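You operate a simulated robot arm through the tools that you are given. There is no shell and no other tool. Be economical: measure what you need, move in short steps, check, and stop when the job is done.

You run a simulated two-armed robot. Do the job below in one go: nothing can be reset, and whatever is moved stays where it is left.

Task
Put one of the white signs from the top of the steel desk on the clear end of the packing bench. Then stack the front carton marked "seals" from the top of the steel desk on top of the front carton marked "caps". Then take the small green pad and leave it on the handle end of the blue trolley's deck. Then take the cardboard scrap and leave it on the white plastic layer sheet on the clear end of the packing bench. Keep to this order.
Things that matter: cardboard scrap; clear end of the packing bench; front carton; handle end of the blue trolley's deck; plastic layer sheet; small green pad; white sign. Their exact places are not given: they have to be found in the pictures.

Only the result counts: the job must be done as asked and must still hold three seconds after the hand-in. Knocking over, shifting, dropping, spilling or breaking anything else fails it. Lids that push on must go on centred and level and be pressed home; caps that screw on are set level and turned clockwise until they are tight. Flat cloth is picked up by pressing the open fingertips on it (5 to 10 N) and closing them slowly along it; thin cloth reads only 2 to 8 mm in the jaws.

Robot
Two 7-joint arms with fingered hands on one trunk, on a base that drives. Base frame: it is fixed to the floor where the robot stands at the start and does not move with it; the origin is under the middle of the robot, x ahead of it, y to its left, z up; the surface under the hand at the start is at about z = 900. Readings come in mm, rad, newtons and seconds.
The left shoulder is at the start at [70, 142, 1189], the right one opposite. With the tool pointing down near the work surface each hand reaches from about 420 to 800 mm from the robot's upright axis, wherever it stands, measured 20 degrees to its own side. Places, roughly: cardboard scrap (10x6x3 cm) [1100, 300, 400]; clear end of the packing bench [-1100, -100, 900]; front carton [750, 250, 1000]; handle end of the blue trolley's deck [-500, 2000, 600]; plastic layer sheet [-1250, -250, 1000]; small green pad (6x4x4 cm) [1000, 400, 900]; white sign [500, 250, 1000]. Payload 3.6 kg a hand.
Tool frame (each hand has its own): the origin (TCP) lies between the finger pads and is the grasp point; the fingertips stand 25 mm ahead of it; z points along the fingers, y is the line along which they close. Largest opening 88 mm; the body of the gripper starts 29 mm behind the TCP. The gripper is a hand of 5 fingers: y runs from the thumb to the fingers, the wrist lies at [-13, -97, -162] in the tool frame, and closing takes about 1.5 s.
Orientation is told as [roll, pitch, yaw] about the base's x, y, z axes, in that order, counted from this pose: with the fingers straight down and the wrist toward the robot, the tool's x, y and z point along [0, 1, 0], [1, 0, 0] and [0, 0, -1] of the base frame.

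Tools
- The arms move only by the tool nudge_tool. It takes "left_deltas", "right_deltas" or both (then of equal length, played together; a hand with none holds still); each is one flat list of numbers, 7 for each row, row after row: the shift along the base's x, y, z in units of 400 mm (1.0 is 400 mm), then the turn, a rotation vector about the base's x, y, z in units of 60 degrees (1.0 is 60 degrees), then the closure, from 0 (fully open) to 1 (shut). In form: [x, y, z, ax, ay, az, fingers, x, y, z, ax, ay, az, fingers, ...]. A call has 1 to 20 rows; each row is the pose to reach, as a shift and turn from the pose commanded when the call began. A call with a number of a shift or a turn outside -1 to 1 is refused whole. A row lasts 0.2 s, in which the tool goes at most 50 mm and 0.15 rad; a call with a longer step from one row to the next is refused whole, and so is a gripper value outside its range. A pose out of reach is approached as far as the arm can. The call stops where the force on the tool passes 40 N (or 10 N more than at its start, if that is more) or the arm is blocked; 0.2 s more then pass. Each finger travels about 72 mm/s and halts on what it meets, pressing with about 27 N; the grip force reading is that of the motor and also rises with nothing between the fingers. The clock runs only during rows and for 0.2 s after the last one: add rows that repeat a pose to give the fingers time. It gives the time, the measured TCP pose, the force on the tool (base axes), the opening and the grip force at its end, in the units of the frame above (readings bear some noise), with the torque about the TCP (base axes, N m) and any sound that the robot's microphone picked up, and new pictures: "show" is both (left out), scene, wrist or none (wrist: the cameras of the hands that moved).
- Cameras (640 x 400 px; columns grow to the right, rows downward): "scene" is now at [134.6, 28.1, 1415.2]; the picture's right is [0.33, -0.95, 0.00], its down [-0.57, -0.20, -0.79] and it looks along [0.75, 0.26, -0.61] (base axes); focal length 275 px, centre (320, 200). "left" rides on the left gripper at [-59, -79, -105] in its tool frame; the picture's right is [-0.73, -0.32, 0.61], its down [0.62, -0.68, 0.38] and it looks along [0.29, 0.66, 0.70] (tool axes); focal length 234 px, centre (320, 200). "right" rides on the right gripper at [59, -79, -105] in its tool frame; the picture's right is [-0.73, 0.32, -0.61], its down [-0.62, -0.68, 0.38] and it looks along [-0.29, 0.66, 0.70] (tool axes); focal length 234 px, centre (320, 200).
- move_column(by): slides the trunk up (or, below 0, down) by that many mm; the arms and the scene camera ride with it, the base frame stays. It gives what a move gives, with no picture.
- roll_base(legs): drives the robot by 1 to 6 legs, each [ahead, left, turn to the left] in mm, mm and rad, along the robot's own axes; the way and the turn of a leg run together, so that a leg with both is an arc; at most 1500 mm and 3.142 rad a leg. The arms and the cameras ride along, it lands a little off, and it stops where it bumps. It gives what a move gives, and a new picture of the scene camera.
- preshape(shape, hand): the hand has 5 fingers and takes this shape, open, in about a second: jaw (thumb against the fingers, like two jaws); tri (thumb and two fingers); tip (a fingertip pinch); poke (one finger out to press); point (the index stretched); flat (the hand flat); cup (the hand cupped); fist (a fist). The gripper value then closes the fingers along that shape, each until it touches; the sizes above hold for jaw. It gives what a move gives, with no picture.
- aim_head(pan, tilt): turns the head with the scene camera to pan (to the left, within 1.501 rad either way) and tilt (down, from -0.506 to 1.204), counted from straight ahead of the robot. It gives what a move gives, and a new picture of the scene camera.
- probe_pixels(camera, pixels): there is no depth. For up to 12 entries [column, row, z] of the newest picture of that camera ("zoom" is the newest enlarged one), the place [x, y] in the base frame at which the ray of that pixel passes the height z, good to about 2 mm. The clock stands still meanwhile.
- zoom(camera, box): a new picture of the part [left, top, right, bottom] of that camera's present view, enlarged. The clock stands still meanwhile.
- finish_job(): hands the job in; it is judged then, once.

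Work in short steps. Measure before you move; look again where a grasp or a placing could have gone wrong, and mend it. You have 110 turns and 260 pictures in all, those below and enlarged ones among them. Open the grippers and draw the arms clear of the work before you hand the job in, unless the task says otherwise.

The tools are called as a command line: name --argument value ..., lists and objects as JSON in quotes. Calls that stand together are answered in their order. nudge_tool: Moves the arms, as the interface text tells. Its arguments: {"type":"object","properties":{"left_deltas":{"type":"array","items":{"type":"number"}},"right_deltas":{"type":"array","items":{"type":"number"}},"show":{"type":"string","enum":["both","scene","wrist","none"]}},"required":[]} The other tools are called the same way: move_column (by) slides the trunk up or down; preshape (shape, hand) gives the hand a shape; roll_base (legs) drives the base; aim_head (pan, tilt) turns the head that bears the scene camera; probe_pixels (camera, pixels) gives the place at which the rays of pixels pass given heights; zoom (camera, box) takes an enlarged picture of a part of a camera's view; finish_job () hands the job in.

At the start:

```text
time: 0.0
left_position: [434.7, 365.7, 1254.7]
left_ee_rot: [0.002, 0.001, 0.004]
left_wrist_force: [-0.1, -0.7, -0.3]
left_torque: [-0.02, 0.0, -0.03]
left_gripper_width: 87.6
left_finger_force: 0.1
left_shape: jaw
right_position: [555.6, -32.9, 1209.8]
right_ee_rot: [0.001, -0.001, 0.0]
right_wrist_force: [0.2, -0.7, -0.2]
right_torque: [0.01, 0.02, -0.01]
right_gripper_width: 87.7
right_finger_force: 0.0
right_shape: jaw
trunk travel left (down, up): [-725.0, 215.0]
robot x, y, heading: [-1.7, 0.2, 0.001]
head pan, tilt: [0.333, 0.653]
```

scene: 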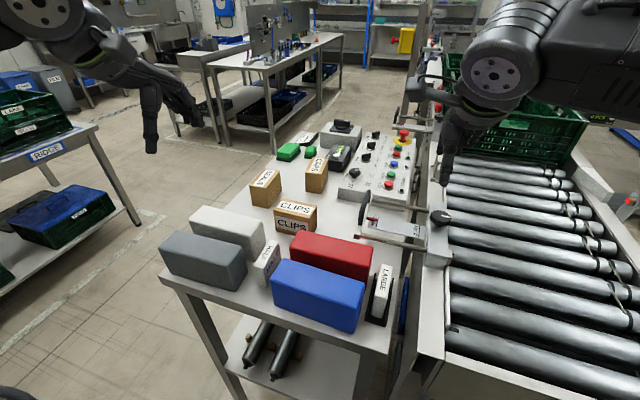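
right: 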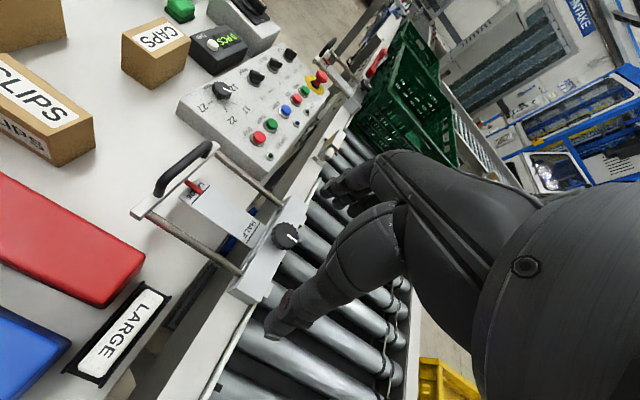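
left: 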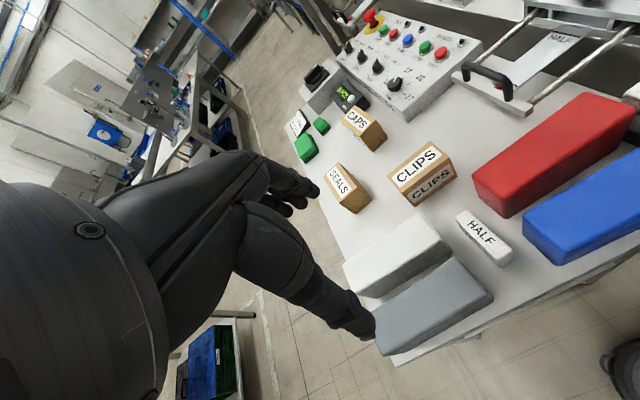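

I see the steel desk with the cartons and signs; I zoom in for details before measuring.

zoom --camera "scene" --box '[150, 110, 440, 340]'

aim_head --pan 0.4 --tilt 1.0

```text
1.74 times, centred on (295, 225) of scene
```

zoom: 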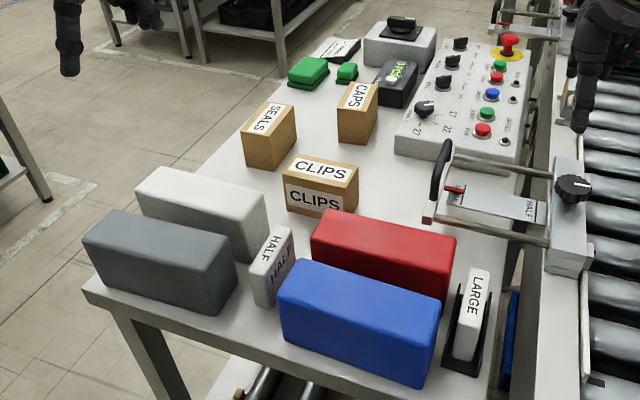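

```text
time: 0.8
left_position: [433.8, 364.2, 1254.1]
left_ee_rot: [0.001, 0.0, 0.001]
left_wrist_force: [-0.1, 0.3, 0.1]
left_torque: [0.04, 0.04, 0.02]
left_gripper_width: 87.6
left_finger_force: 0.0
left_shape: jaw
right_position: [554.0, -32.2, 1210.8]
right_ee_rot: [0.001, 0.001, 0.0]
right_wrist_force: [0.4, -0.2, 0.3]
right_torque: [0.02, 0.01, 0.0]
right_gripper_width: 87.7
right_finger_force: 0.1
right_shape: jaw
trunk travel left (down, up): [-725.0, 215.0]
robot x, y, heading: [-2.7, -2.4, 0.002]
head pan, tilt: [0.4, 1.0]
```

scene: 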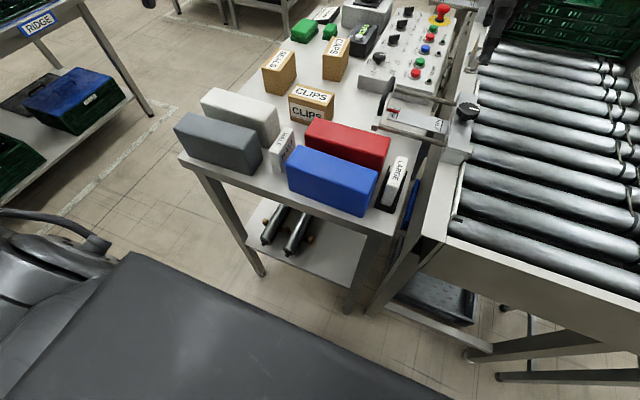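

Head moved; now measuring the items from the current view.

zoom --camera "scene" --box '[170, 0, 430, 220]'

```text
1.82 times, centred on (300, 110) of scene
```

zoom: 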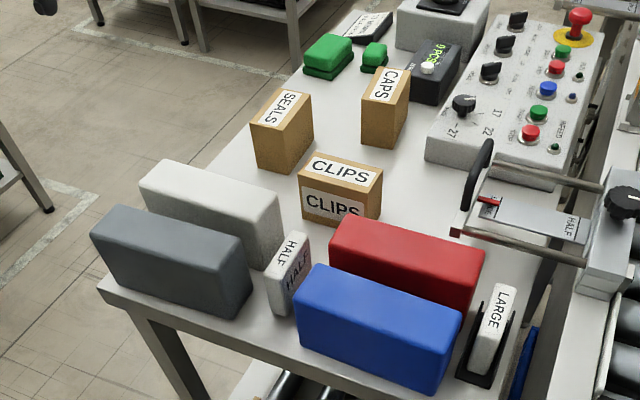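

Probing the corners of the sign, seals, caps and green pads at desk height and likely top heights.

probe_pixels --camera "zoom" --pixels '[[282, 317, 900], [268, 306, 900], [282, 280, 960], [265, 269, 960], [293, 232, 960], [310, 240, 960], [282, 280, 980], [310, 240, 980], [105, 290, 900], [405, 391, 900], [302, 212, 900], [358, 222, 900]]'

probe_pixels --camera "zoom" --pixels '[[282, 173, 900], [258, 161, 900], [310, 142, 900], [284, 131, 980], [251, 121, 980], [274, 87, 980], [312, 95, 980], [284, 131, 1000], [374, 148, 900], [361, 138, 900], [405, 128, 900], [374, 105, 980]]'

probe_pixels --camera "zoom" --pixels '[[361, 97, 980], [376, 66, 980], [410, 73, 980], [324, 80, 900], [304, 72, 900], [352, 62, 900], [376, 73, 900], [360, 69, 900], [386, 64, 900], [362, 55, 920], [386, 45, 920], [370, 42, 920]]'

```text
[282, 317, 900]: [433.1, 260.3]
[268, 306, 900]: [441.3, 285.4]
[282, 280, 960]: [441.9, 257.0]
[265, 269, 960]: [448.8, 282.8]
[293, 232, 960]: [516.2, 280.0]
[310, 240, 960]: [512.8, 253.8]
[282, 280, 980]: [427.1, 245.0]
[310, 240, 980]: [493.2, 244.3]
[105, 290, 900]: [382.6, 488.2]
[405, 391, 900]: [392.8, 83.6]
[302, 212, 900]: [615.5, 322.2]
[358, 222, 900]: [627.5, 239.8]
```

```text
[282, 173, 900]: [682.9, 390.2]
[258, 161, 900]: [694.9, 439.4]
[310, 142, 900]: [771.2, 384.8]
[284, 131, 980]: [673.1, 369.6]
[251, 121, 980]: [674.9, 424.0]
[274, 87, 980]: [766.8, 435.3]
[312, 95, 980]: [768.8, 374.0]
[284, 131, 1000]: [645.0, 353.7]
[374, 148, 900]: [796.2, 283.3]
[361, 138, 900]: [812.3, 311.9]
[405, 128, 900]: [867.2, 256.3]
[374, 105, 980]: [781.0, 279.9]
```

```text
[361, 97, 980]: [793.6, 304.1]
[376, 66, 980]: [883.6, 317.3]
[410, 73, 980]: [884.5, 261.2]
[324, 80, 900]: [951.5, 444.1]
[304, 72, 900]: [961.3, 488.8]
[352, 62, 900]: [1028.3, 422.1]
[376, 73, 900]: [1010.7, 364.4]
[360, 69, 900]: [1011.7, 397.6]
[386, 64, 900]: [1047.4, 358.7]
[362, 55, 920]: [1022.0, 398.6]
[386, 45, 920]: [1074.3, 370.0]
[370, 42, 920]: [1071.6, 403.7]
```

Sign HALF is about 75x27x62 mm near (472, 269). I check neighbouring blocks and their heights.

probe_pixels --camera "zoom" --pixels '[[303, 348, 900], [299, 303, 960], [299, 303, 980], [317, 266, 970], [232, 318, 900], [212, 264, 970], [212, 264, 990], [252, 285, 900], [242, 240, 970], [280, 212, 970], [282, 248, 900], [331, 248, 900]]'

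zoom --camera "left" --box '[330, 160, 570, 340]'

```text
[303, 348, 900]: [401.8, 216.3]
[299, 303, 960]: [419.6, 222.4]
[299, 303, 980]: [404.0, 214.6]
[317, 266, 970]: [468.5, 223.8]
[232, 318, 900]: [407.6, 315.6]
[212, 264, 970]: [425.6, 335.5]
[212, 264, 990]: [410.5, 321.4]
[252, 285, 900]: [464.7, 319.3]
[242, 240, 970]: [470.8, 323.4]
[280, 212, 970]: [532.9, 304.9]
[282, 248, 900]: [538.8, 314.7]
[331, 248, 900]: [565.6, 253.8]
```

```text
2.22 times, centred on (450, 250) of left
```

zoom: 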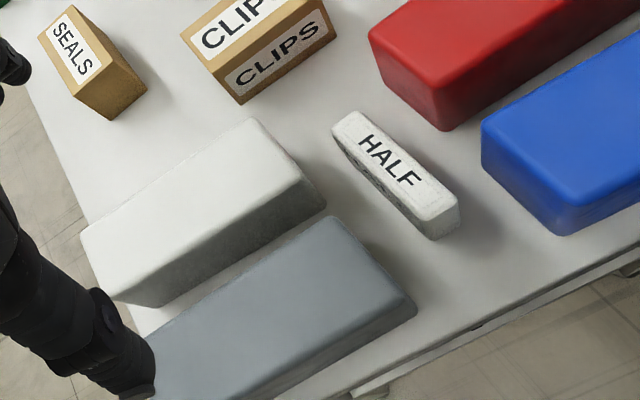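

The gaps beside the HALF sign are about 35 mm on each side, so I'll grip it across y. First I turn the left hand -60° above it.

nudge_tool --left_deltas '[0.01, -0.03, -0.02, 0, 0, -0.125, 0, 0.02, -0.06, -0.04, 0, 0, -0.25, 0, 0.03, -0.09, -0.06, 0, 0, -0.375, 0, 0.04, -0.12, -0.08, 0, 0, -0.5, 0, 0.05, -0.15, -0.1, 0, 0, -0.625, 0, 0.06, -0.18, -0.12, 0, 0, -0.75, 0, 0.08, -0.21, -0.14, 0, 0, -0.875, 0, 0.095, -0.2375, -0.16, 0, 0, -1, 0]' --show "none"

nudge_tool --left_deltas '[0, 0, 0, 0, 0, -0.125, 0, 0, 0, -0.05, 0, 0, -0.25, 0, 0, 0, -0.1, 0, 0, -0.375, 0.2, 0, 0, -0.15, 0, 0, -0.5, 0.3, 0, 0, -0.225, 0, 0, -0.5, 0.35]'

```text
time: 2.6
left_position: [474.3, 269.0, 1189.4]
left_ee_rot: [-0.001, -0.001, -1.049]
left_wrist_force: [-0.4, 0.1, 0.2]
left_torque: [-0.01, -0.01, -0.01]
left_gripper_width: 87.8
left_finger_force: 0.1
left_shape: jaw
right_position: [554.6, -32.8, 1210.0]
right_ee_rot: [-0.001, 0.003, -0.002]
right_wrist_force: [-0.4, 0.6, -0.3]
right_torque: [0.01, 0.06, 0.02]
right_gripper_width: 87.8
right_finger_force: 0.1
right_shape: jaw
trunk travel left (down, up): [-725.0, 215.0]
robot x, y, heading: [-1.4, 3.4, -0.001]
head pan, tilt: [0.4, 1.0]
```

```text
time: 3.8
left_position: [474.9, 271.1, 1099.4]
left_ee_rot: [0.001, 0.0, -1.571]
left_wrist_force: [0.7, 0.7, 0.1]
left_torque: [0.0, 0.01, 0.0]
left_gripper_width: 57.6
left_finger_force: 0.1
left_shape: jaw
right_position: [555.7, -32.7, 1210.8]
right_ee_rot: [0.001, 0.0, 0.001]
right_wrist_force: [0.1, 0.1, 0.0]
right_torque: [0.03, 0.04, -0.02]
right_gripper_width: 87.6
right_finger_force: 0.2
right_shape: jaw
trunk travel left (down, up): [-725.0, 215.0]
robot x, y, heading: [-0.9, -0.3, -0.002]
head pan, tilt: [0.4, 1.0]
```

scene: 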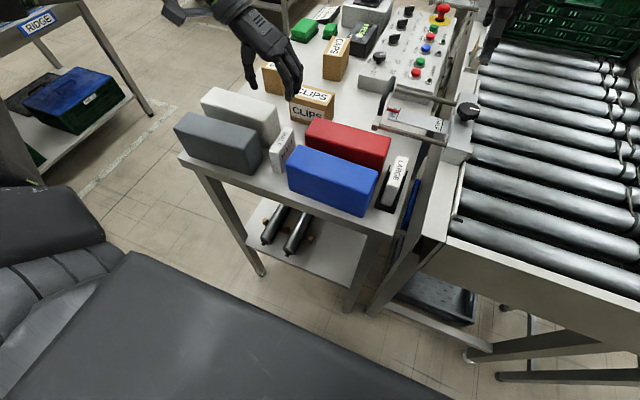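
left: 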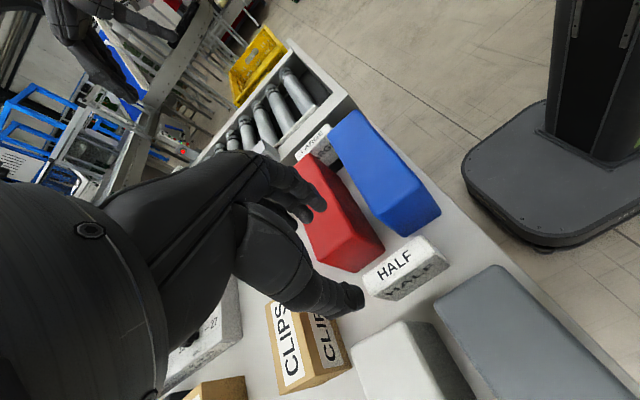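

Hovering above the sign at 1099. I confirm its top corners from the wrist camera (around (365,270)–(450,265)).

zoom --camera "left" --box '[340, 210, 470, 320]'

probe_pixels --camera "left" --pixels '[[364, 272, 963], [376, 290, 963], [425, 237, 963], [443, 254, 963], [377, 298, 900], [448, 268, 900]]'

```text
3.64 times, centred on (405, 265) of left
```

zoom: 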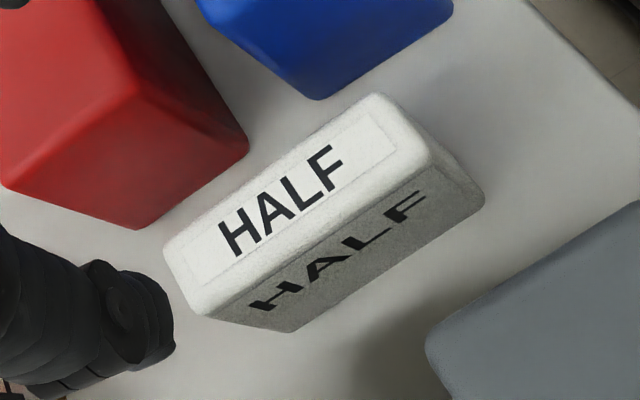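

```text
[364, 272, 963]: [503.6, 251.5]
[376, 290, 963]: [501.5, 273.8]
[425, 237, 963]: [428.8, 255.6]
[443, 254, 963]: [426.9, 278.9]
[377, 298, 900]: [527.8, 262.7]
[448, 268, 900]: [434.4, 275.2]
```

Refining with the enlarged picture's corners.

probe_pixels --camera "zoom" --pixels '[[165, 255, 960], [198, 312, 960], [375, 95, 960], [428, 155, 960], [290, 332, 900], [485, 200, 900], [290, 332, 905], [428, 155, 970], [320, 98, 900], [248, 148, 985]]'

```text
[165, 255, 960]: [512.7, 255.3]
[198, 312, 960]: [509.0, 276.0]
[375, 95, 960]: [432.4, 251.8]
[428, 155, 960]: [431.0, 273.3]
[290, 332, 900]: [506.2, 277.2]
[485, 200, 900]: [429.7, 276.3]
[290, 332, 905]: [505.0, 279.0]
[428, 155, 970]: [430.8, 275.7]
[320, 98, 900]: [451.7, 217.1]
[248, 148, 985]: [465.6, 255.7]
```

Sign centre is at about (470, 266). I go down to TCP z≈943 and close slowly.

nudge_tool --left_deltas '[-0.005, -0.01, -0.1, 0, 0, 0, 0.35, -0.0075, -0.01, -0.2, 0, 0, 0, 0.35, -0.0075, -0.01, -0.3, 0, 0, 0, 0.35, -0.0075, -0.01, -0.35, 0, 0, 0, 0.35, -0.0075, -0.01, -0.39, 0, 0, 0, 0.35]'

```text
time: 5.0
left_position: [470.7, 267.0, 942.8]
left_ee_rot: [0.0, 0.001, -1.572]
left_wrist_force: [0.9, 1.2, 1.0]
left_torque: [-0.04, -0.02, 0.01]
left_gripper_width: 57.2
left_finger_force: 0.0
left_shape: jaw
right_position: [554.6, -32.4, 1211.0]
right_ee_rot: [0.0, 0.001, 0.001]
right_wrist_force: [-0.2, -0.3, 0.6]
right_torque: [0.0, 0.01, -0.02]
right_gripper_width: 87.7
right_finger_force: 0.0
right_shape: jaw
trunk travel left (down, up): [-725.0, 215.0]
robot x, y, heading: [-1.4, 1.2, -0.002]
head pan, tilt: [0.4, 1.0]
```

scene: 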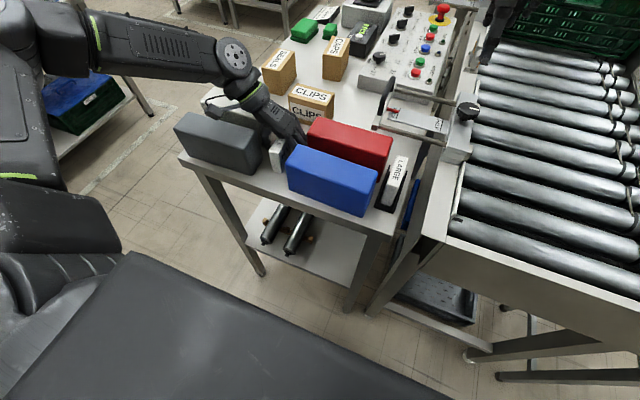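
left: 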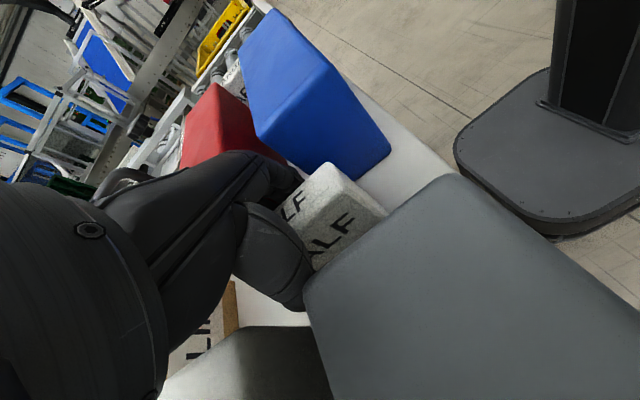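

No contact, fingers straddle the sign. Closing, then lifting straight up.

nudge_tool --left_deltas '[0, 0, 0, 0, 0, 0, 0.6, 0, 0, 0, 0, 0, 0, 0.8, 0, 0, 0, 0, 0, 0, 1, 0, 0, 0, 0, 0, 0, 1, 0, 0, 0, 0, 0, 0, 1, 0, 0, 0, 0, 0, 0, 1]' --show "none"

nudge_tool --left_deltas '[0, 0, 0.05, 0, 0, 0, 1, 0, 0, 0.15, 0, 0, 0, 1, 0, 0, 0.25, 0, 0, 0, 1, 0, 0, 0.35, 0, 0, 0, 1, 0, 0, 0.45, 0, 0, 0, 1, 0, 0, 0.55, 0, 0, 0, 1, 0, 0, 0.65, 0, 0, 0, 1]'

```text
time: 6.4
left_position: [469.6, 267.3, 943.2]
left_ee_rot: [-0.001, 0.002, -1.569]
left_wrist_force: [0.4, 0.5, 1.1]
left_torque: [-0.03, 0.0, 0.02]
left_gripper_width: 18.1
left_finger_force: 27.7
left_shape: jaw
right_position: [554.9, -32.4, 1210.0]
right_ee_rot: [0.001, 0.0, 0.0]
right_wrist_force: [-1.2, -0.1, -0.7]
right_torque: [0.04, 0.05, 0.03]
right_gripper_width: 87.7
right_finger_force: 0.1
right_shape: jaw
trunk travel left (down, up): [-725.0, 215.0]
robot x, y, heading: [-3.0, -0.6, -0.003]
head pan, tilt: [0.4, 1.0]
```

```text
time: 8.0
left_position: [468.8, 268.3, 1204.1]
left_ee_rot: [-0.003, 0.003, -1.569]
left_wrist_force: [-0.2, -0.2, -1.5]
left_torque: [0.02, 0.01, -0.01]
left_gripper_width: 18.1
left_finger_force: 27.0
left_shape: jaw
right_position: [554.4, -32.8, 1210.1]
right_ee_rot: [0.0, 0.0, 0.0]
right_wrist_force: [-0.7, 0.2, -0.5]
right_torque: [-0.03, 0.0, -0.01]
right_gripper_width: 87.9
right_finger_force: 0.0
right_shape: jaw
trunk travel left (down, up): [-725.0, 215.0]
robot x, y, heading: [-2.2, -1.8, 0.01]
head pan, tilt: [0.4, 1.0]
```

scene: 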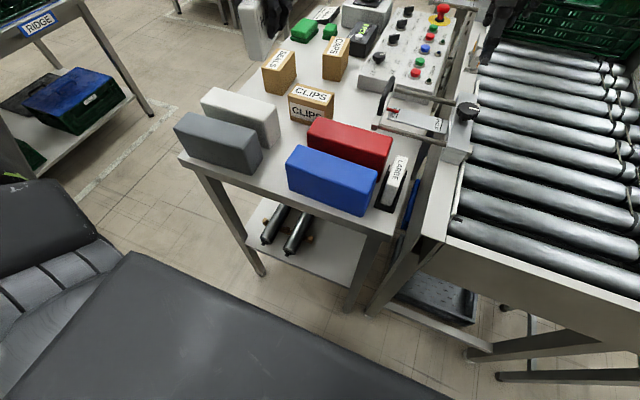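
left: 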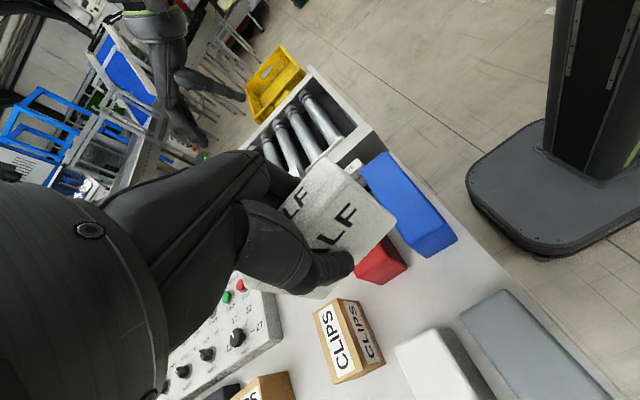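

The sign is held (18 mm). Now I look to the left and right for the surroundings before turning.

aim_head --pan 1.5 --tilt 0.5

aim_head --pan -1.5 --tilt 0.5

```text
time: 9.4
left_position: [469.6, 268.6, 1202.9]
left_ee_rot: [-0.001, 0.0, -1.57]
left_wrist_force: [0.3, 0.6, -1.4]
left_torque: [0.0, 0.02, 0.0]
left_gripper_width: 18.3
left_finger_force: 26.7
left_shape: jaw
right_position: [556.0, -32.8, 1209.8]
right_ee_rot: [0.0, 0.0, -0.001]
right_wrist_force: [-0.4, 0.1, -0.5]
right_torque: [-0.03, 0.01, 0.0]
right_gripper_width: 87.9
right_finger_force: 0.0
right_shape: jaw
trunk travel left (down, up): [-725.0, 215.0]
robot x, y, heading: [-2.9, -3.9, 0.003]
head pan, tilt: [1.499, 0.499]
```

scene: 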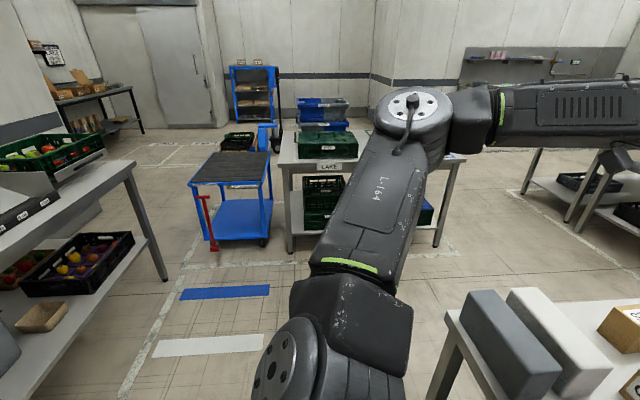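

```text
time: 12.0
left_position: [470.7, 268.3, 1203.9]
left_ee_rot: [0.0, 0.0, -1.569]
left_wrist_force: [0.2, -0.8, -1.4]
left_torque: [-0.02, -0.02, 0.03]
left_gripper_width: 18.2
left_finger_force: 27.1
left_shape: jaw
right_position: [554.6, -32.8, 1210.4]
right_ee_rot: [0.0, 0.0, 0.0]
right_wrist_force: [-0.7, 0.0, -0.5]
right_torque: [-0.01, -0.02, 0.01]
right_gripper_width: 87.9
right_finger_force: 0.0
right_shape: jaw
trunk travel left (down, up): [-725.0, 215.0]
robot x, y, heading: [0.2, 0.4, 0.001]
head pan, tilt: [-1.499, 0.499]
```

scene: 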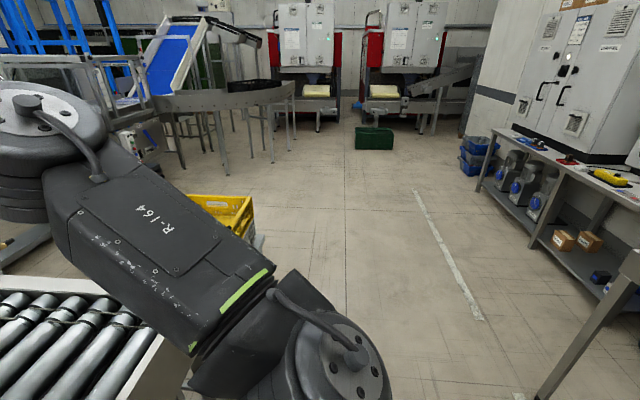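

Blue trolley is seen at upper-left (230,190) in the left view. I turn left 90° and look toward the bench.

roll_base --legs '[[0, 0, 1.571]]'

aim_head --pan 1.3 --tilt 0.6

```text
time: 16.2
left_position: [-261.8, 473.6, 1204.9]
left_ee_rot: [0.0, 0.001, -0.009]
left_wrist_force: [0.6, 0.9, -1.3]
left_torque: [0.0, -0.02, 0.01]
left_gripper_width: 18.1
left_finger_force: 27.6
left_shape: jaw
right_position: [39.7, 554.8, 1210.0]
right_ee_rot: [0.0, 0.001, 1.559]
right_wrist_force: [0.2, -0.5, -0.9]
right_torque: [0.01, 0.0, 0.0]
right_gripper_width: 87.5
right_finger_force: 0.1
right_shape: jaw
trunk travel left (down, up): [-725.0, 215.0]
robot x, y, heading: [0.4, 0.0, 1.557]
head pan, tilt: [-1.499, 0.499]
```

scene: 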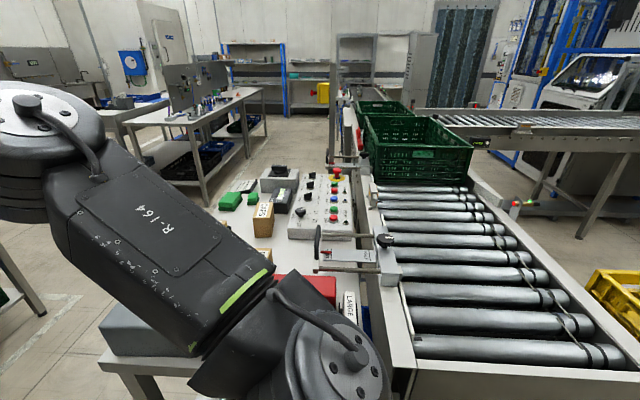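

```text
time: 18.6
left_position: [-262.2, 472.9, 1203.8]
left_ee_rot: [0.001, 0.001, -0.011]
left_wrist_force: [0.0, -0.1, -1.4]
left_torque: [0.05, -0.01, 0.01]
left_gripper_width: 18.2
left_finger_force: 27.1
left_shape: jaw
right_position: [39.6, 554.7, 1210.3]
right_ee_rot: [-0.001, 0.001, 1.56]
right_wrist_force: [-0.2, 0.3, -0.5]
right_torque: [0.02, 0.01, -0.02]
right_gripper_width: 87.5
right_finger_force: 0.1
right_shape: jaw
trunk travel left (down, up): [-725.0, 215.0]
robot x, y, heading: [3.0, -0.8, 1.562]
head pan, tilt: [1.3, 0.6]
```

scene: 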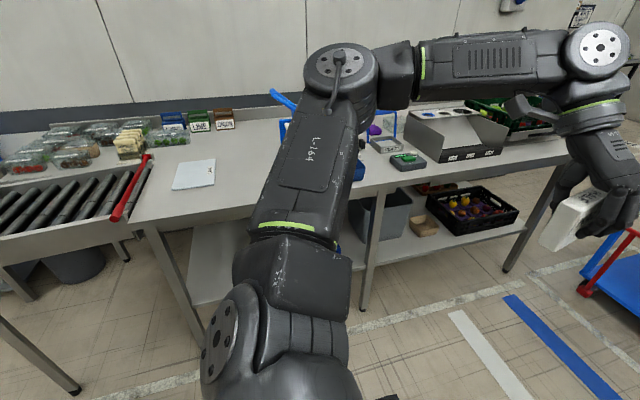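

The bench and white sheet (195,173) are behind me. I turn another 90° to face it.

roll_base --legs '[[0, 0, 1.58]]'

aim_head --pan 0.1 --tilt 0.7

```text
time: 22.9
left_position: [-473.6, -265.1, 1203.6]
left_ee_rot: [0.0, 0.0, 1.566]
left_wrist_force: [-0.6, -0.2, -1.2]
left_torque: [0.02, -0.03, -0.01]
left_gripper_width: 18.1
left_finger_force: 26.6
left_shape: jaw
right_position: [-556.2, 36.5, 1210.9]
right_ee_rot: [0.0, 0.0, 3.134]
right_wrist_force: [-0.8, 0.3, 0.2]
right_torque: [0.0, 0.01, 0.0]
right_gripper_width: 87.7
right_finger_force: 0.0
right_shape: jaw
trunk travel left (down, up): [-725.0, 215.0]
robot x, y, heading: [1.3, 0.4, 3.132]
head pan, tilt: [1.3, 0.6]
```

scene: 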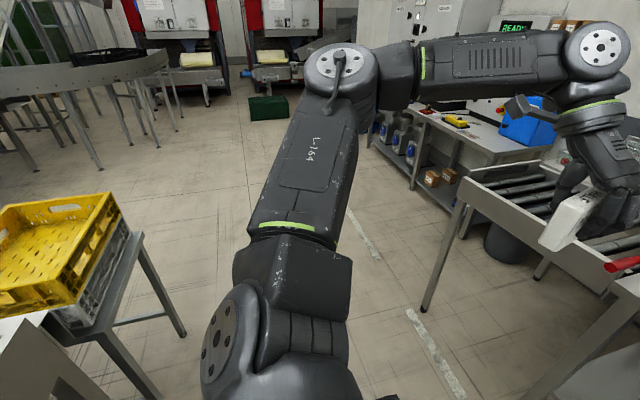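

```text
time: 24.3
left_position: [-472.2, -265.9, 1203.2]
left_ee_rot: [0.0, -0.002, 1.564]
left_wrist_force: [-0.2, 0.6, -1.3]
left_torque: [-0.02, -0.01, -0.01]
left_gripper_width: 18.1
left_finger_force: 27.5
left_shape: jaw
right_position: [-554.4, 35.6, 1209.8]
right_ee_rot: [0.0, 0.001, 3.134]
right_wrist_force: [0.9, -0.2, 0.1]
right_torque: [0.0, 0.0, 0.02]
right_gripper_width: 87.6
right_finger_force: 0.0
right_shape: jaw
trunk travel left (down, up): [-725.0, 215.0]
robot x, y, heading: [-0.3, -0.9, 3.136]
head pan, tilt: [0.099, 0.7]
```

scene: 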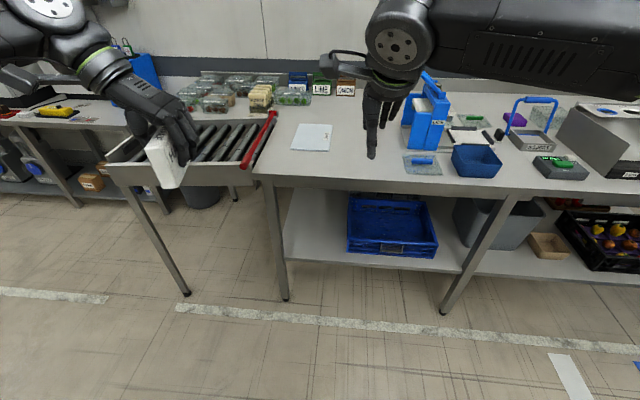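

I see the clear end of the bench (270–380, 120–185) with the sheet at (312,137). Measuring.

probe_pixels --camera "scene" --pixels '[[256, 175, 900], [380, 180, 900], [500, 183, 900], [298, 124, 900], [332, 125, 900], [290, 148, 900], [330, 151, 900], [278, 112, 900], [243, 165, 900], [405, 152, 900], [405, 172, 900], [360, 97, 900]]'

zoom --camera "scene" --box '[220, 60, 460, 210]'

```text
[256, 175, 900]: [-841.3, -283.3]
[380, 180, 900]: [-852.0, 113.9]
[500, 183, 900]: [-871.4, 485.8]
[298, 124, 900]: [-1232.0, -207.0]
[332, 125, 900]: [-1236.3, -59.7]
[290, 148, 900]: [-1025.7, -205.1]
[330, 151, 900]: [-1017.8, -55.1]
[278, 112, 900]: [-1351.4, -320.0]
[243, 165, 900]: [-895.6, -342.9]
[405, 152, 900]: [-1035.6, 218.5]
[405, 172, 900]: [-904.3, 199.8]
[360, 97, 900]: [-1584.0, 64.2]
```

```text
2.67 times, centred on (340, 135) of scene
```

zoom: 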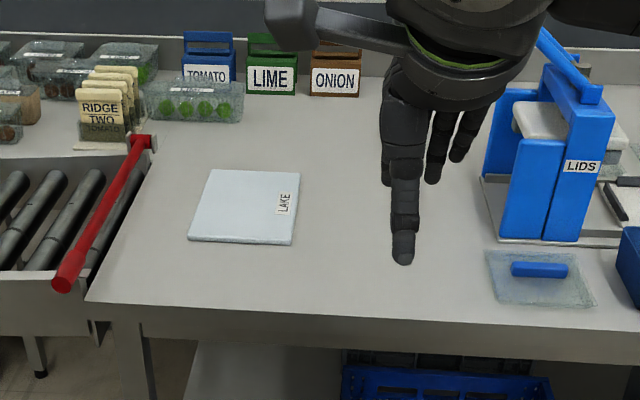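

Bench edge is at x≈-848 and the sheet spans x -1018…-1232, y -205…-55. I drive 420 mm ahead so I can set the sign in front of the sheet.

roll_base --legs '[[420, 0, 0]]'

aim_head --pan 0.2 --tilt 0.95

```text
time: 26.9
left_position: [-892.7, -255.8, 1204.2]
left_ee_rot: [0.0, -0.001, 1.555]
left_wrist_force: [0.0, -0.2, -1.3]
left_torque: [-0.01, 0.0, -0.02]
left_gripper_width: 18.3
left_finger_force: 27.1
left_shape: jaw
right_position: [-970.2, 46.2, 1211.4]
right_ee_rot: [0.0, 0.0, 3.126]
right_wrist_force: [0.5, 0.1, 0.1]
right_torque: [-0.03, -0.01, 0.0]
right_gripper_width: 87.7
right_finger_force: 0.2
right_shape: jaw
trunk travel left (down, up): [-725.0, 215.0]
robot x, y, heading: [-419.6, 2.5, 3.123]
head pan, tilt: [0.099, 0.7]
```

scene: 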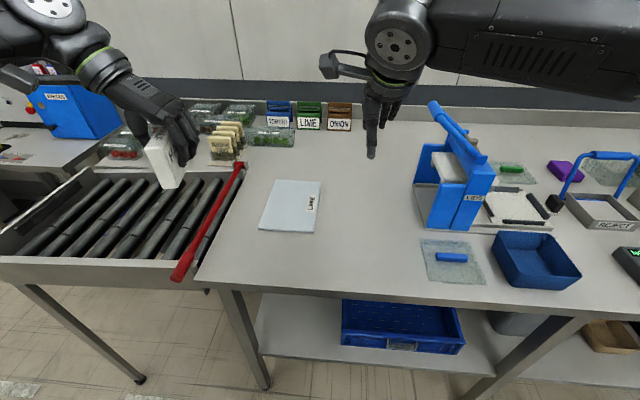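

```text
time: 27.6
left_position: [-895.3, -255.2, 1204.4]
left_ee_rot: [-0.001, 0.001, 1.554]
left_wrist_force: [-0.6, -1.6, -1.4]
left_torque: [0.0, -0.02, 0.0]
left_gripper_width: 18.2
left_finger_force: 26.3
left_shape: jaw
right_position: [-974.3, 46.8, 1209.7]
right_ee_rot: [-0.001, 0.001, 3.127]
right_wrist_force: [-0.4, 0.7, -0.2]
right_torque: [-0.01, -0.01, -0.01]
right_gripper_width: 87.8
right_finger_force: 0.2
right_shape: jaw
trunk travel left (down, up): [-725.0, 215.0]
robot x, y, heading: [-422.3, 6.8, 3.126]
head pan, tilt: [0.201, 0.949]
```

scene: 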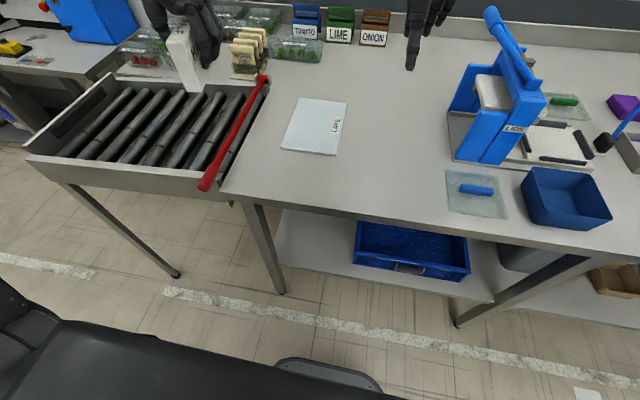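

probe_pixels --camera "scene" --pixels '[[222, 191, 900], [380, 213, 900], [301, 97, 900], [348, 101, 900], [281, 148, 900], [336, 155, 900], [268, 76, 900], [445, 206, 900], [445, 170, 900], [281, 148, 880], [301, 97, 880]]'

```text
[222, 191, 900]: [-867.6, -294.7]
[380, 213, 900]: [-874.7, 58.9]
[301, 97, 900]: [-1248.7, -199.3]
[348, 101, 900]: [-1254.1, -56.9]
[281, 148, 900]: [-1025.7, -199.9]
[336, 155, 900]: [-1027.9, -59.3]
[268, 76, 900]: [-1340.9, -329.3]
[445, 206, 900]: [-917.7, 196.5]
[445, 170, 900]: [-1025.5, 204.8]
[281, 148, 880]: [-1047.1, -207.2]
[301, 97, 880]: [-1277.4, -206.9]
```

Bench is likely 875–900 high. I move the sign over (-935,-115) and lower to TCP z≈960.

nudge_tool --left_deltas '[-0.025, 0.09, 0, 0, 0, 0, 1, -0.05, 0.18, -0.05, 0, 0, 0, 1, -0.075, 0.27, -0.1, 0, 0, 0, 1, -0.1, 0.35, -0.15, 0, 0, 0, 1, -0.1, 0.35, -0.25, 0, 0, 0, 1, -0.1, 0.35, -0.35, 0, 0, 0, 1, -0.1, 0.35, -0.45, 0, 0, 0, 1, -0.1, 0.35, -0.55, 0, 0, 0, 1, -0.1, 0.35, -0.6, 0, 0, 0, 1]'

```text
time: 29.6
left_position: [-933.3, -115.6, 964.6]
left_ee_rot: [-0.001, -0.001, 1.557]
left_wrist_force: [-0.2, -0.4, -1.0]
left_torque: [-0.01, -0.04, -0.01]
left_gripper_width: 18.0
left_finger_force: 26.7
left_shape: jaw
right_position: [-973.9, 47.0, 1209.6]
right_ee_rot: [0.0, 0.0, 3.127]
right_wrist_force: [0.0, 0.6, -0.2]
right_torque: [0.0, -0.01, 0.01]
right_gripper_width: 87.5
right_finger_force: 0.1
right_shape: jaw
trunk travel left (down, up): [-725.0, 215.0]
robot x, y, heading: [-418.6, 3.4, 3.129]
head pan, tilt: [0.201, 0.949]
```

scene: 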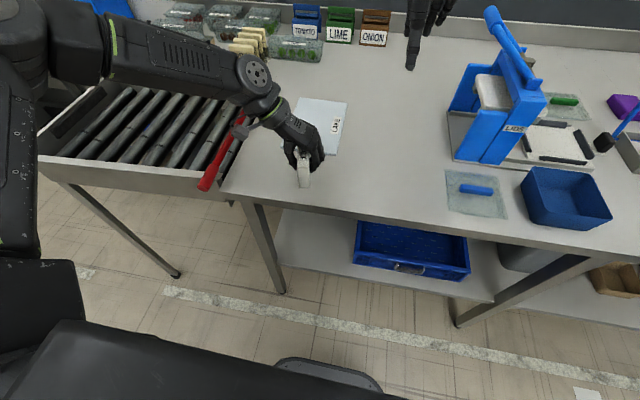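
left: 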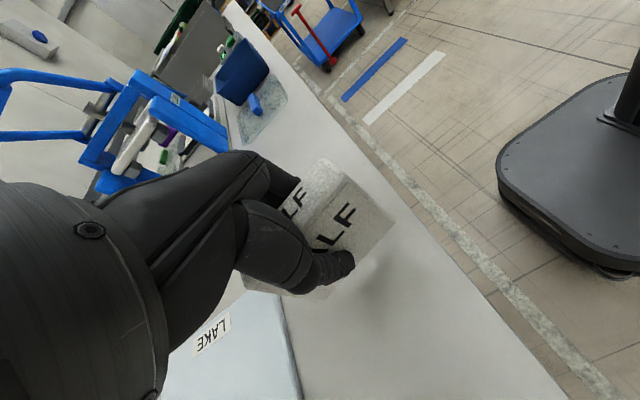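

Clear area below. I lower in small steps until contact.

nudge_tool --left_deltas '[0, 0, -0.02, 0, 0, 0, 1, 0, 0, -0.035, 0, 0, 0, 1, 0, 0, -0.045, 0, 0, 0, 1, 0, 0, -0.053, 0, 0, 0, 1]' --show "none"

```text
time: 30.6
left_position: [-930.4, -118.6, 945.3]
left_ee_rot: [0.001, 0.002, 1.556]
left_wrist_force: [0.9, 0.0, -0.5]
left_torque: [-0.03, 0.0, 0.01]
left_gripper_width: 18.1
left_finger_force: 27.2
left_shape: jaw
left hand out of reach, approached as far as the arm can: row 4
right_position: [-973.4, 47.4, 1209.8]
right_ee_rot: [0.0, 0.001, 3.127]
right_wrist_force: [-0.8, 0.3, -1.0]
right_torque: [0.01, -0.01, 0.02]
right_gripper_width: 87.6
right_finger_force: 0.1
right_shape: jaw
trunk travel left (down, up): [-725.0, 215.0]
robot x, y, heading: [-413.4, 7.7, 3.128]
head pan, tilt: [0.201, 0.949]
```

Arm reaches its limit here, so I use the trunk to go lower, gently.

move_column --by -6

```text
time: 31.2
left_position: [-931.0, -119.3, 938.7]
left_ee_rot: [0.0, 0.001, 1.557]
left_wrist_force: [0.0, 0.3, -1.2]
left_torque: [-0.01, 0.0, 0.03]
left_gripper_width: 18.2
left_finger_force: 27.5
left_shape: jaw
right_position: [-973.5, 46.3, 1204.8]
right_ee_rot: [-0.001, 0.0, 3.125]
right_wrist_force: [0.8, 0.2, 0.0]
right_torque: [0.01, 0.01, 0.04]
right_gripper_width: 87.6
right_finger_force: 0.0
right_shape: jaw
trunk travel left (down, up): [-719.0, 221.0]
robot x, y, heading: [-419.3, 4.2, 3.122]
head pan, tilt: [0.201, 0.949]
```

move_column --by -8

zoom --camera "scene" --box '[250, 100, 370, 220]'

```text
time: 31.7
left_position: [-932.0, -118.7, 930.3]
left_ee_rot: [-0.001, 0.0, 1.558]
left_wrist_force: [0.1, -0.4, -2.1]
left_torque: [-0.03, 0.01, 0.04]
left_gripper_width: 18.1
left_finger_force: 27.0
left_shape: jaw
right_position: [-974.4, 46.8, 1196.2]
right_ee_rot: [0.0, 0.0, 3.126]
right_wrist_force: [-0.5, -0.5, -0.1]
right_torque: [0.0, -0.01, -0.02]
right_gripper_width: 87.6
right_finger_force: 0.0
right_shape: jaw
trunk travel left (down, up): [-711.0, 229.0]
robot x, y, heading: [-421.1, 4.6, 3.123]
head pan, tilt: [0.201, 0.949]
```

```text
3.33 times, centred on (310, 160) of scene
```

zoom: 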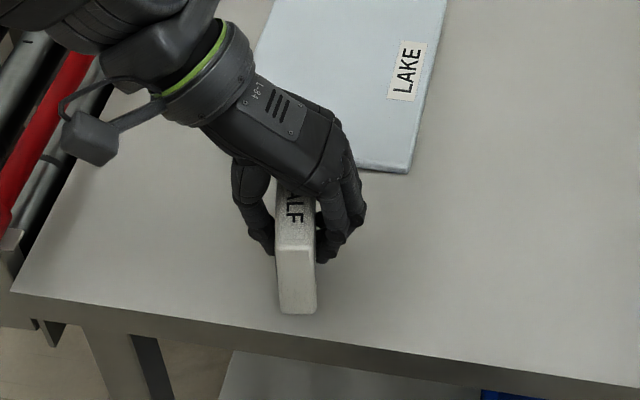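

No contact yet (bench lower than 887). Continuing down by 6 mm.

move_column --by -6

```text
time: 32.3
left_position: [-930.5, -118.1, 925.4]
left_ee_rot: [0.001, 0.0, 1.558]
left_wrist_force: [0.6, 1.2, -0.9]
left_torque: [-0.02, 0.01, 0.02]
left_gripper_width: 18.2
left_finger_force: 26.9
left_shape: jaw
right_position: [-974.8, 46.6, 1190.4]
right_ee_rot: [0.0, -0.002, 3.125]
right_wrist_force: [-0.6, 0.1, 0.4]
right_torque: [-0.02, -0.01, -0.01]
right_gripper_width: 87.9
right_finger_force: 0.1
right_shape: jaw
trunk travel left (down, up): [-705.0, 235.0]
robot x, y, heading: [-421.4, 3.8, 3.121]
head pan, tilt: [0.201, 0.949]
```

move_column --by -6

```text
time: 32.8
left_position: [-930.0, -117.3, 921.6]
left_ee_rot: [0.003, 0.001, 1.556]
left_wrist_force: [-0.2, -2.8, 13.8]
left_torque: [-0.01, 0.0, -0.04]
left_gripper_width: 18.7
left_finger_force: 26.7
left_shape: jaw
right_position: [-971.9, 47.2, 1184.6]
right_ee_rot: [0.0, -0.003, 3.127]
right_wrist_force: [-1.0, 0.1, 0.0]
right_torque: [-0.02, -0.06, 0.01]
right_gripper_width: 87.6
right_finger_force: 0.0
right_shape: jaw
trunk travel left (down, up): [-699.0, 241.0]
robot x, y, heading: [-418.4, 0.3, 3.124]
head pan, tilt: [0.201, 0.949]
```

Contact (14 N): bench top ≈ 880. I open partly and then rise straight up.

nudge_tool --left_deltas '[0, 0, 0, 0, 0, 0, 0.7, 0, 0, 0, 0, 0, 0, 0.5, 0, 0, 0, 0, 0, 0, 0.3, 0, 0, 0, 0, 0, 0, 0.3, 0, 0, 0.1, 0, 0, 0, 0.3, 0, 0, 0.2, 0, 0, 0, 0.3, 0, 0, 0.3, 0, 0, 0, 0.3, 0, 0, 0.4, 0, 0, 0, 0.3, 0, 0, 0.5, 0, 0, 0, 0.3, 0, 0, 0.6, 0, 0, 0, 0.2, 0, 0, 0.7, 0, 0, 0, 0]'

```text
time: 35.2
left_position: [-930.8, -117.5, 1199.0]
left_ee_rot: [0.001, 0.0, 1.556]
left_wrist_force: [0.5, -0.9, -0.2]
left_torque: [0.01, 0.0, 0.0]
left_gripper_width: 87.4
left_finger_force: 0.1
left_shape: jaw
right_position: [-971.2, 47.1, 1185.9]
right_ee_rot: [-0.001, 0.001, 3.126]
right_wrist_force: [0.5, 0.6, -0.2]
right_torque: [0.01, 0.01, 0.02]
right_gripper_width: 87.6
right_finger_force: 0.0
right_shape: jaw
trunk travel left (down, up): [-699.0, 241.0]
robot x, y, heading: [-416.5, 4.8, 3.13]
head pan, tilt: [0.201, 0.949]
```

scene: 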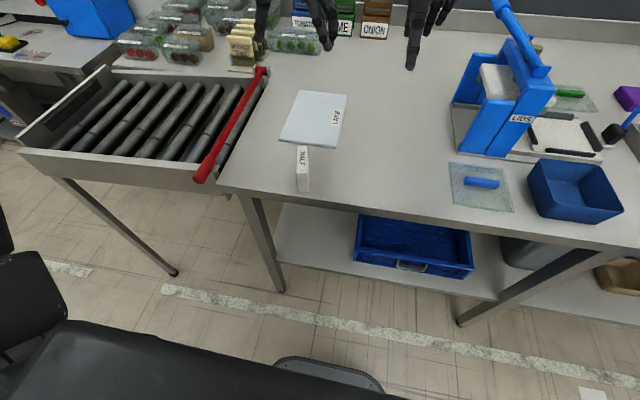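
left: 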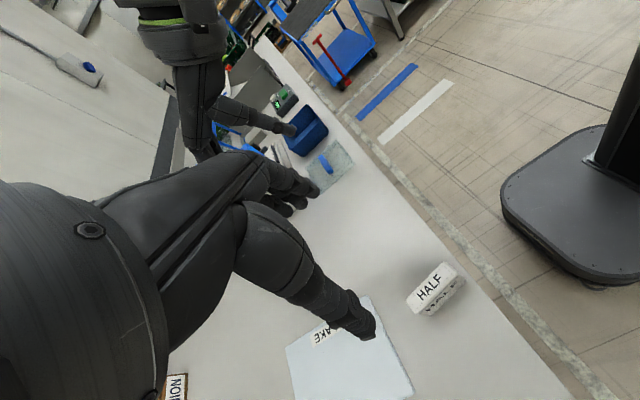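

The sign stands on the bench at (303,168). Now I back off, go round to the left side of the steel desk and face it (heading -90°), in safe stages.

roll_base --legs '[[-420, 0, 0], [0, -917, 0], [0, 0, 1.58]]'

aim_head --pan 0.9 --tilt 0.75

```text
time: 46.1
left_position: [157.2, 404.0, 1196.8]
left_ee_rot: [0.0, 0.001, -3.104]
left_wrist_force: [-0.8, 0.7, 0.4]
left_torque: [0.04, -0.01, -0.03]
left_gripper_width: 87.6
left_finger_force: 0.0
left_shape: jaw
right_position: [-3.9, 354.1, 1184.2]
right_ee_rot: [0.0, 0.001, -1.534]
right_wrist_force: [-0.6, -0.6, -0.3]
right_torque: [0.0, 0.0, 0.0]
right_gripper_width: 87.8
right_finger_force: 0.0
right_shape: jaw
trunk travel left (down, up): [-699.0, 241.0]
robot x, y, heading: [7.7, 905.4, -1.533]
head pan, tilt: [0.201, 0.949]
```

scene: 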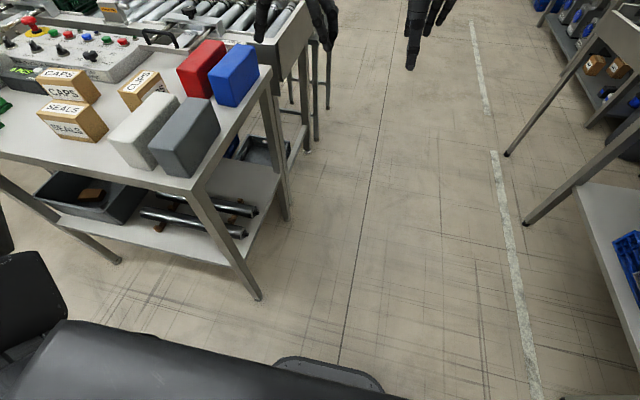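

```text
time: 47.2
left_position: [158.0, 404.1, 1197.9]
left_ee_rot: [0.0, -0.001, -3.104]
left_wrist_force: [0.5, 0.2, -0.4]
left_torque: [-0.02, 0.0, -0.01]
left_gripper_width: 87.6
left_finger_force: 0.1
left_shape: jaw
right_position: [-4.8, 354.2, 1184.4]
right_ee_rot: [0.0, 0.001, -1.534]
right_wrist_force: [-0.2, -0.4, -0.9]
right_torque: [0.0, 0.0, 0.01]
right_gripper_width: 87.7
right_finger_force: 0.1
right_shape: jaw
trunk travel left (down, up): [-699.0, 241.0]
robot x, y, heading: [9.3, 903.5, -1.534]
head pan, tilt: [0.901, 0.75]
```

scene: 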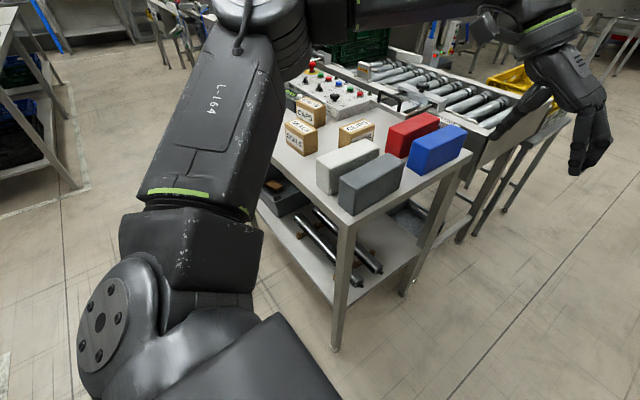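

Clear path to the desk's left side. I correct heading and slide left 750 mm, then look down at the desk.

roll_base --legs '[[0, 0, -0.037], [0, 750, 0]]'

nudge_tool --left_deltas '[0, 0, 0.02, 0, 0, 0.125, 0, 0, 0, 0.04, 0, 0, 0.25, 0, 0, 0, 0.06, 0, 0, 0.375, 0, 0, 0, 0.08, 0, 0, 0.5, 0, 0, 0, 0.1, 0, 0, 0.625, 0, 0, 0, 0.1, 0, 0, 0.75, 0, 0, 0, 0.1, 0, 0, 0.875, 0, 0, 0, 0.1, 0, 0, 1, 0]' --show "none"

aim_head --pan 0.15 --tilt 0.85

```text
time: 51.6
left_position: [874.2, 394.2, 1198.6]
left_ee_rot: [0.0, 0.001, 3.134]
left_wrist_force: [-1.0, 0.1, 0.1]
left_torque: [-0.02, 0.01, 0.02]
left_gripper_width: 87.5
left_finger_force: 0.1
left_shape: jaw
right_position: [710.8, 350.2, 1183.8]
right_ee_rot: [0.0, 0.001, -1.579]
right_wrist_force: [0.8, 0.6, 0.7]
right_torque: [0.0, 0.03, 0.0]
right_gripper_width: 87.6
right_finger_force: 0.0
right_shape: jaw
trunk travel left (down, up): [-699.0, 241.0]
robot x, y, heading: [745.2, 903.6, -1.579]
head pan, tilt: [0.901, 0.75]
```

scene: 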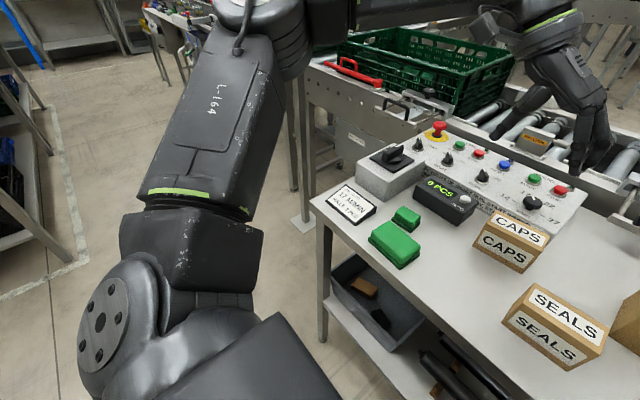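

```text
time: 53.4
left_position: [875.1, 394.8, 1239.2]
left_ee_rot: [0.002, 0.001, -2.097]
left_wrist_force: [-0.4, -0.3, 0.0]
left_torque: [0.01, -0.02, 0.03]
left_gripper_width: 87.7
left_finger_force: 0.1
left_shape: jaw
right_position: [709.6, 350.7, 1184.2]
right_ee_rot: [0.0, 0.0, -1.579]
right_wrist_force: [-0.9, 0.4, 0.7]
right_torque: [-0.01, 0.01, -0.01]
right_gripper_width: 87.8
right_finger_force: 0.0
right_shape: jaw
trunk travel left (down, up): [-699.0, 241.0]
robot x, y, heading: [747.3, 905.6, -1.575]
head pan, tilt: [0.901, 0.75]
```

```text
time: 54.5
left_position: [874.7, 395.2, 1238.9]
left_ee_rot: [0.0, 0.0, -2.101]
left_wrist_force: [-0.4, 0.3, 0.5]
left_torque: [-0.02, -0.03, 0.0]
left_gripper_width: 87.6
left_finger_force: 0.0
left_shape: jaw
right_position: [711.3, 350.6, 1183.5]
right_ee_rot: [0.0, 0.001, -1.578]
right_wrist_force: [0.5, 0.2, 0.5]
right_torque: [-0.01, 0.01, -0.03]
right_gripper_width: 87.7
right_finger_force: 0.1
right_shape: jaw
trunk travel left (down, up): [-699.0, 241.0]
robot x, y, heading: [746.2, 904.7, -1.578]
head pan, tilt: [0.15, 0.85]
```

scene: 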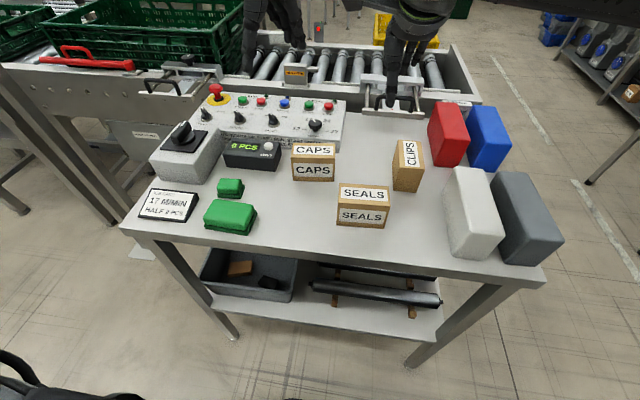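

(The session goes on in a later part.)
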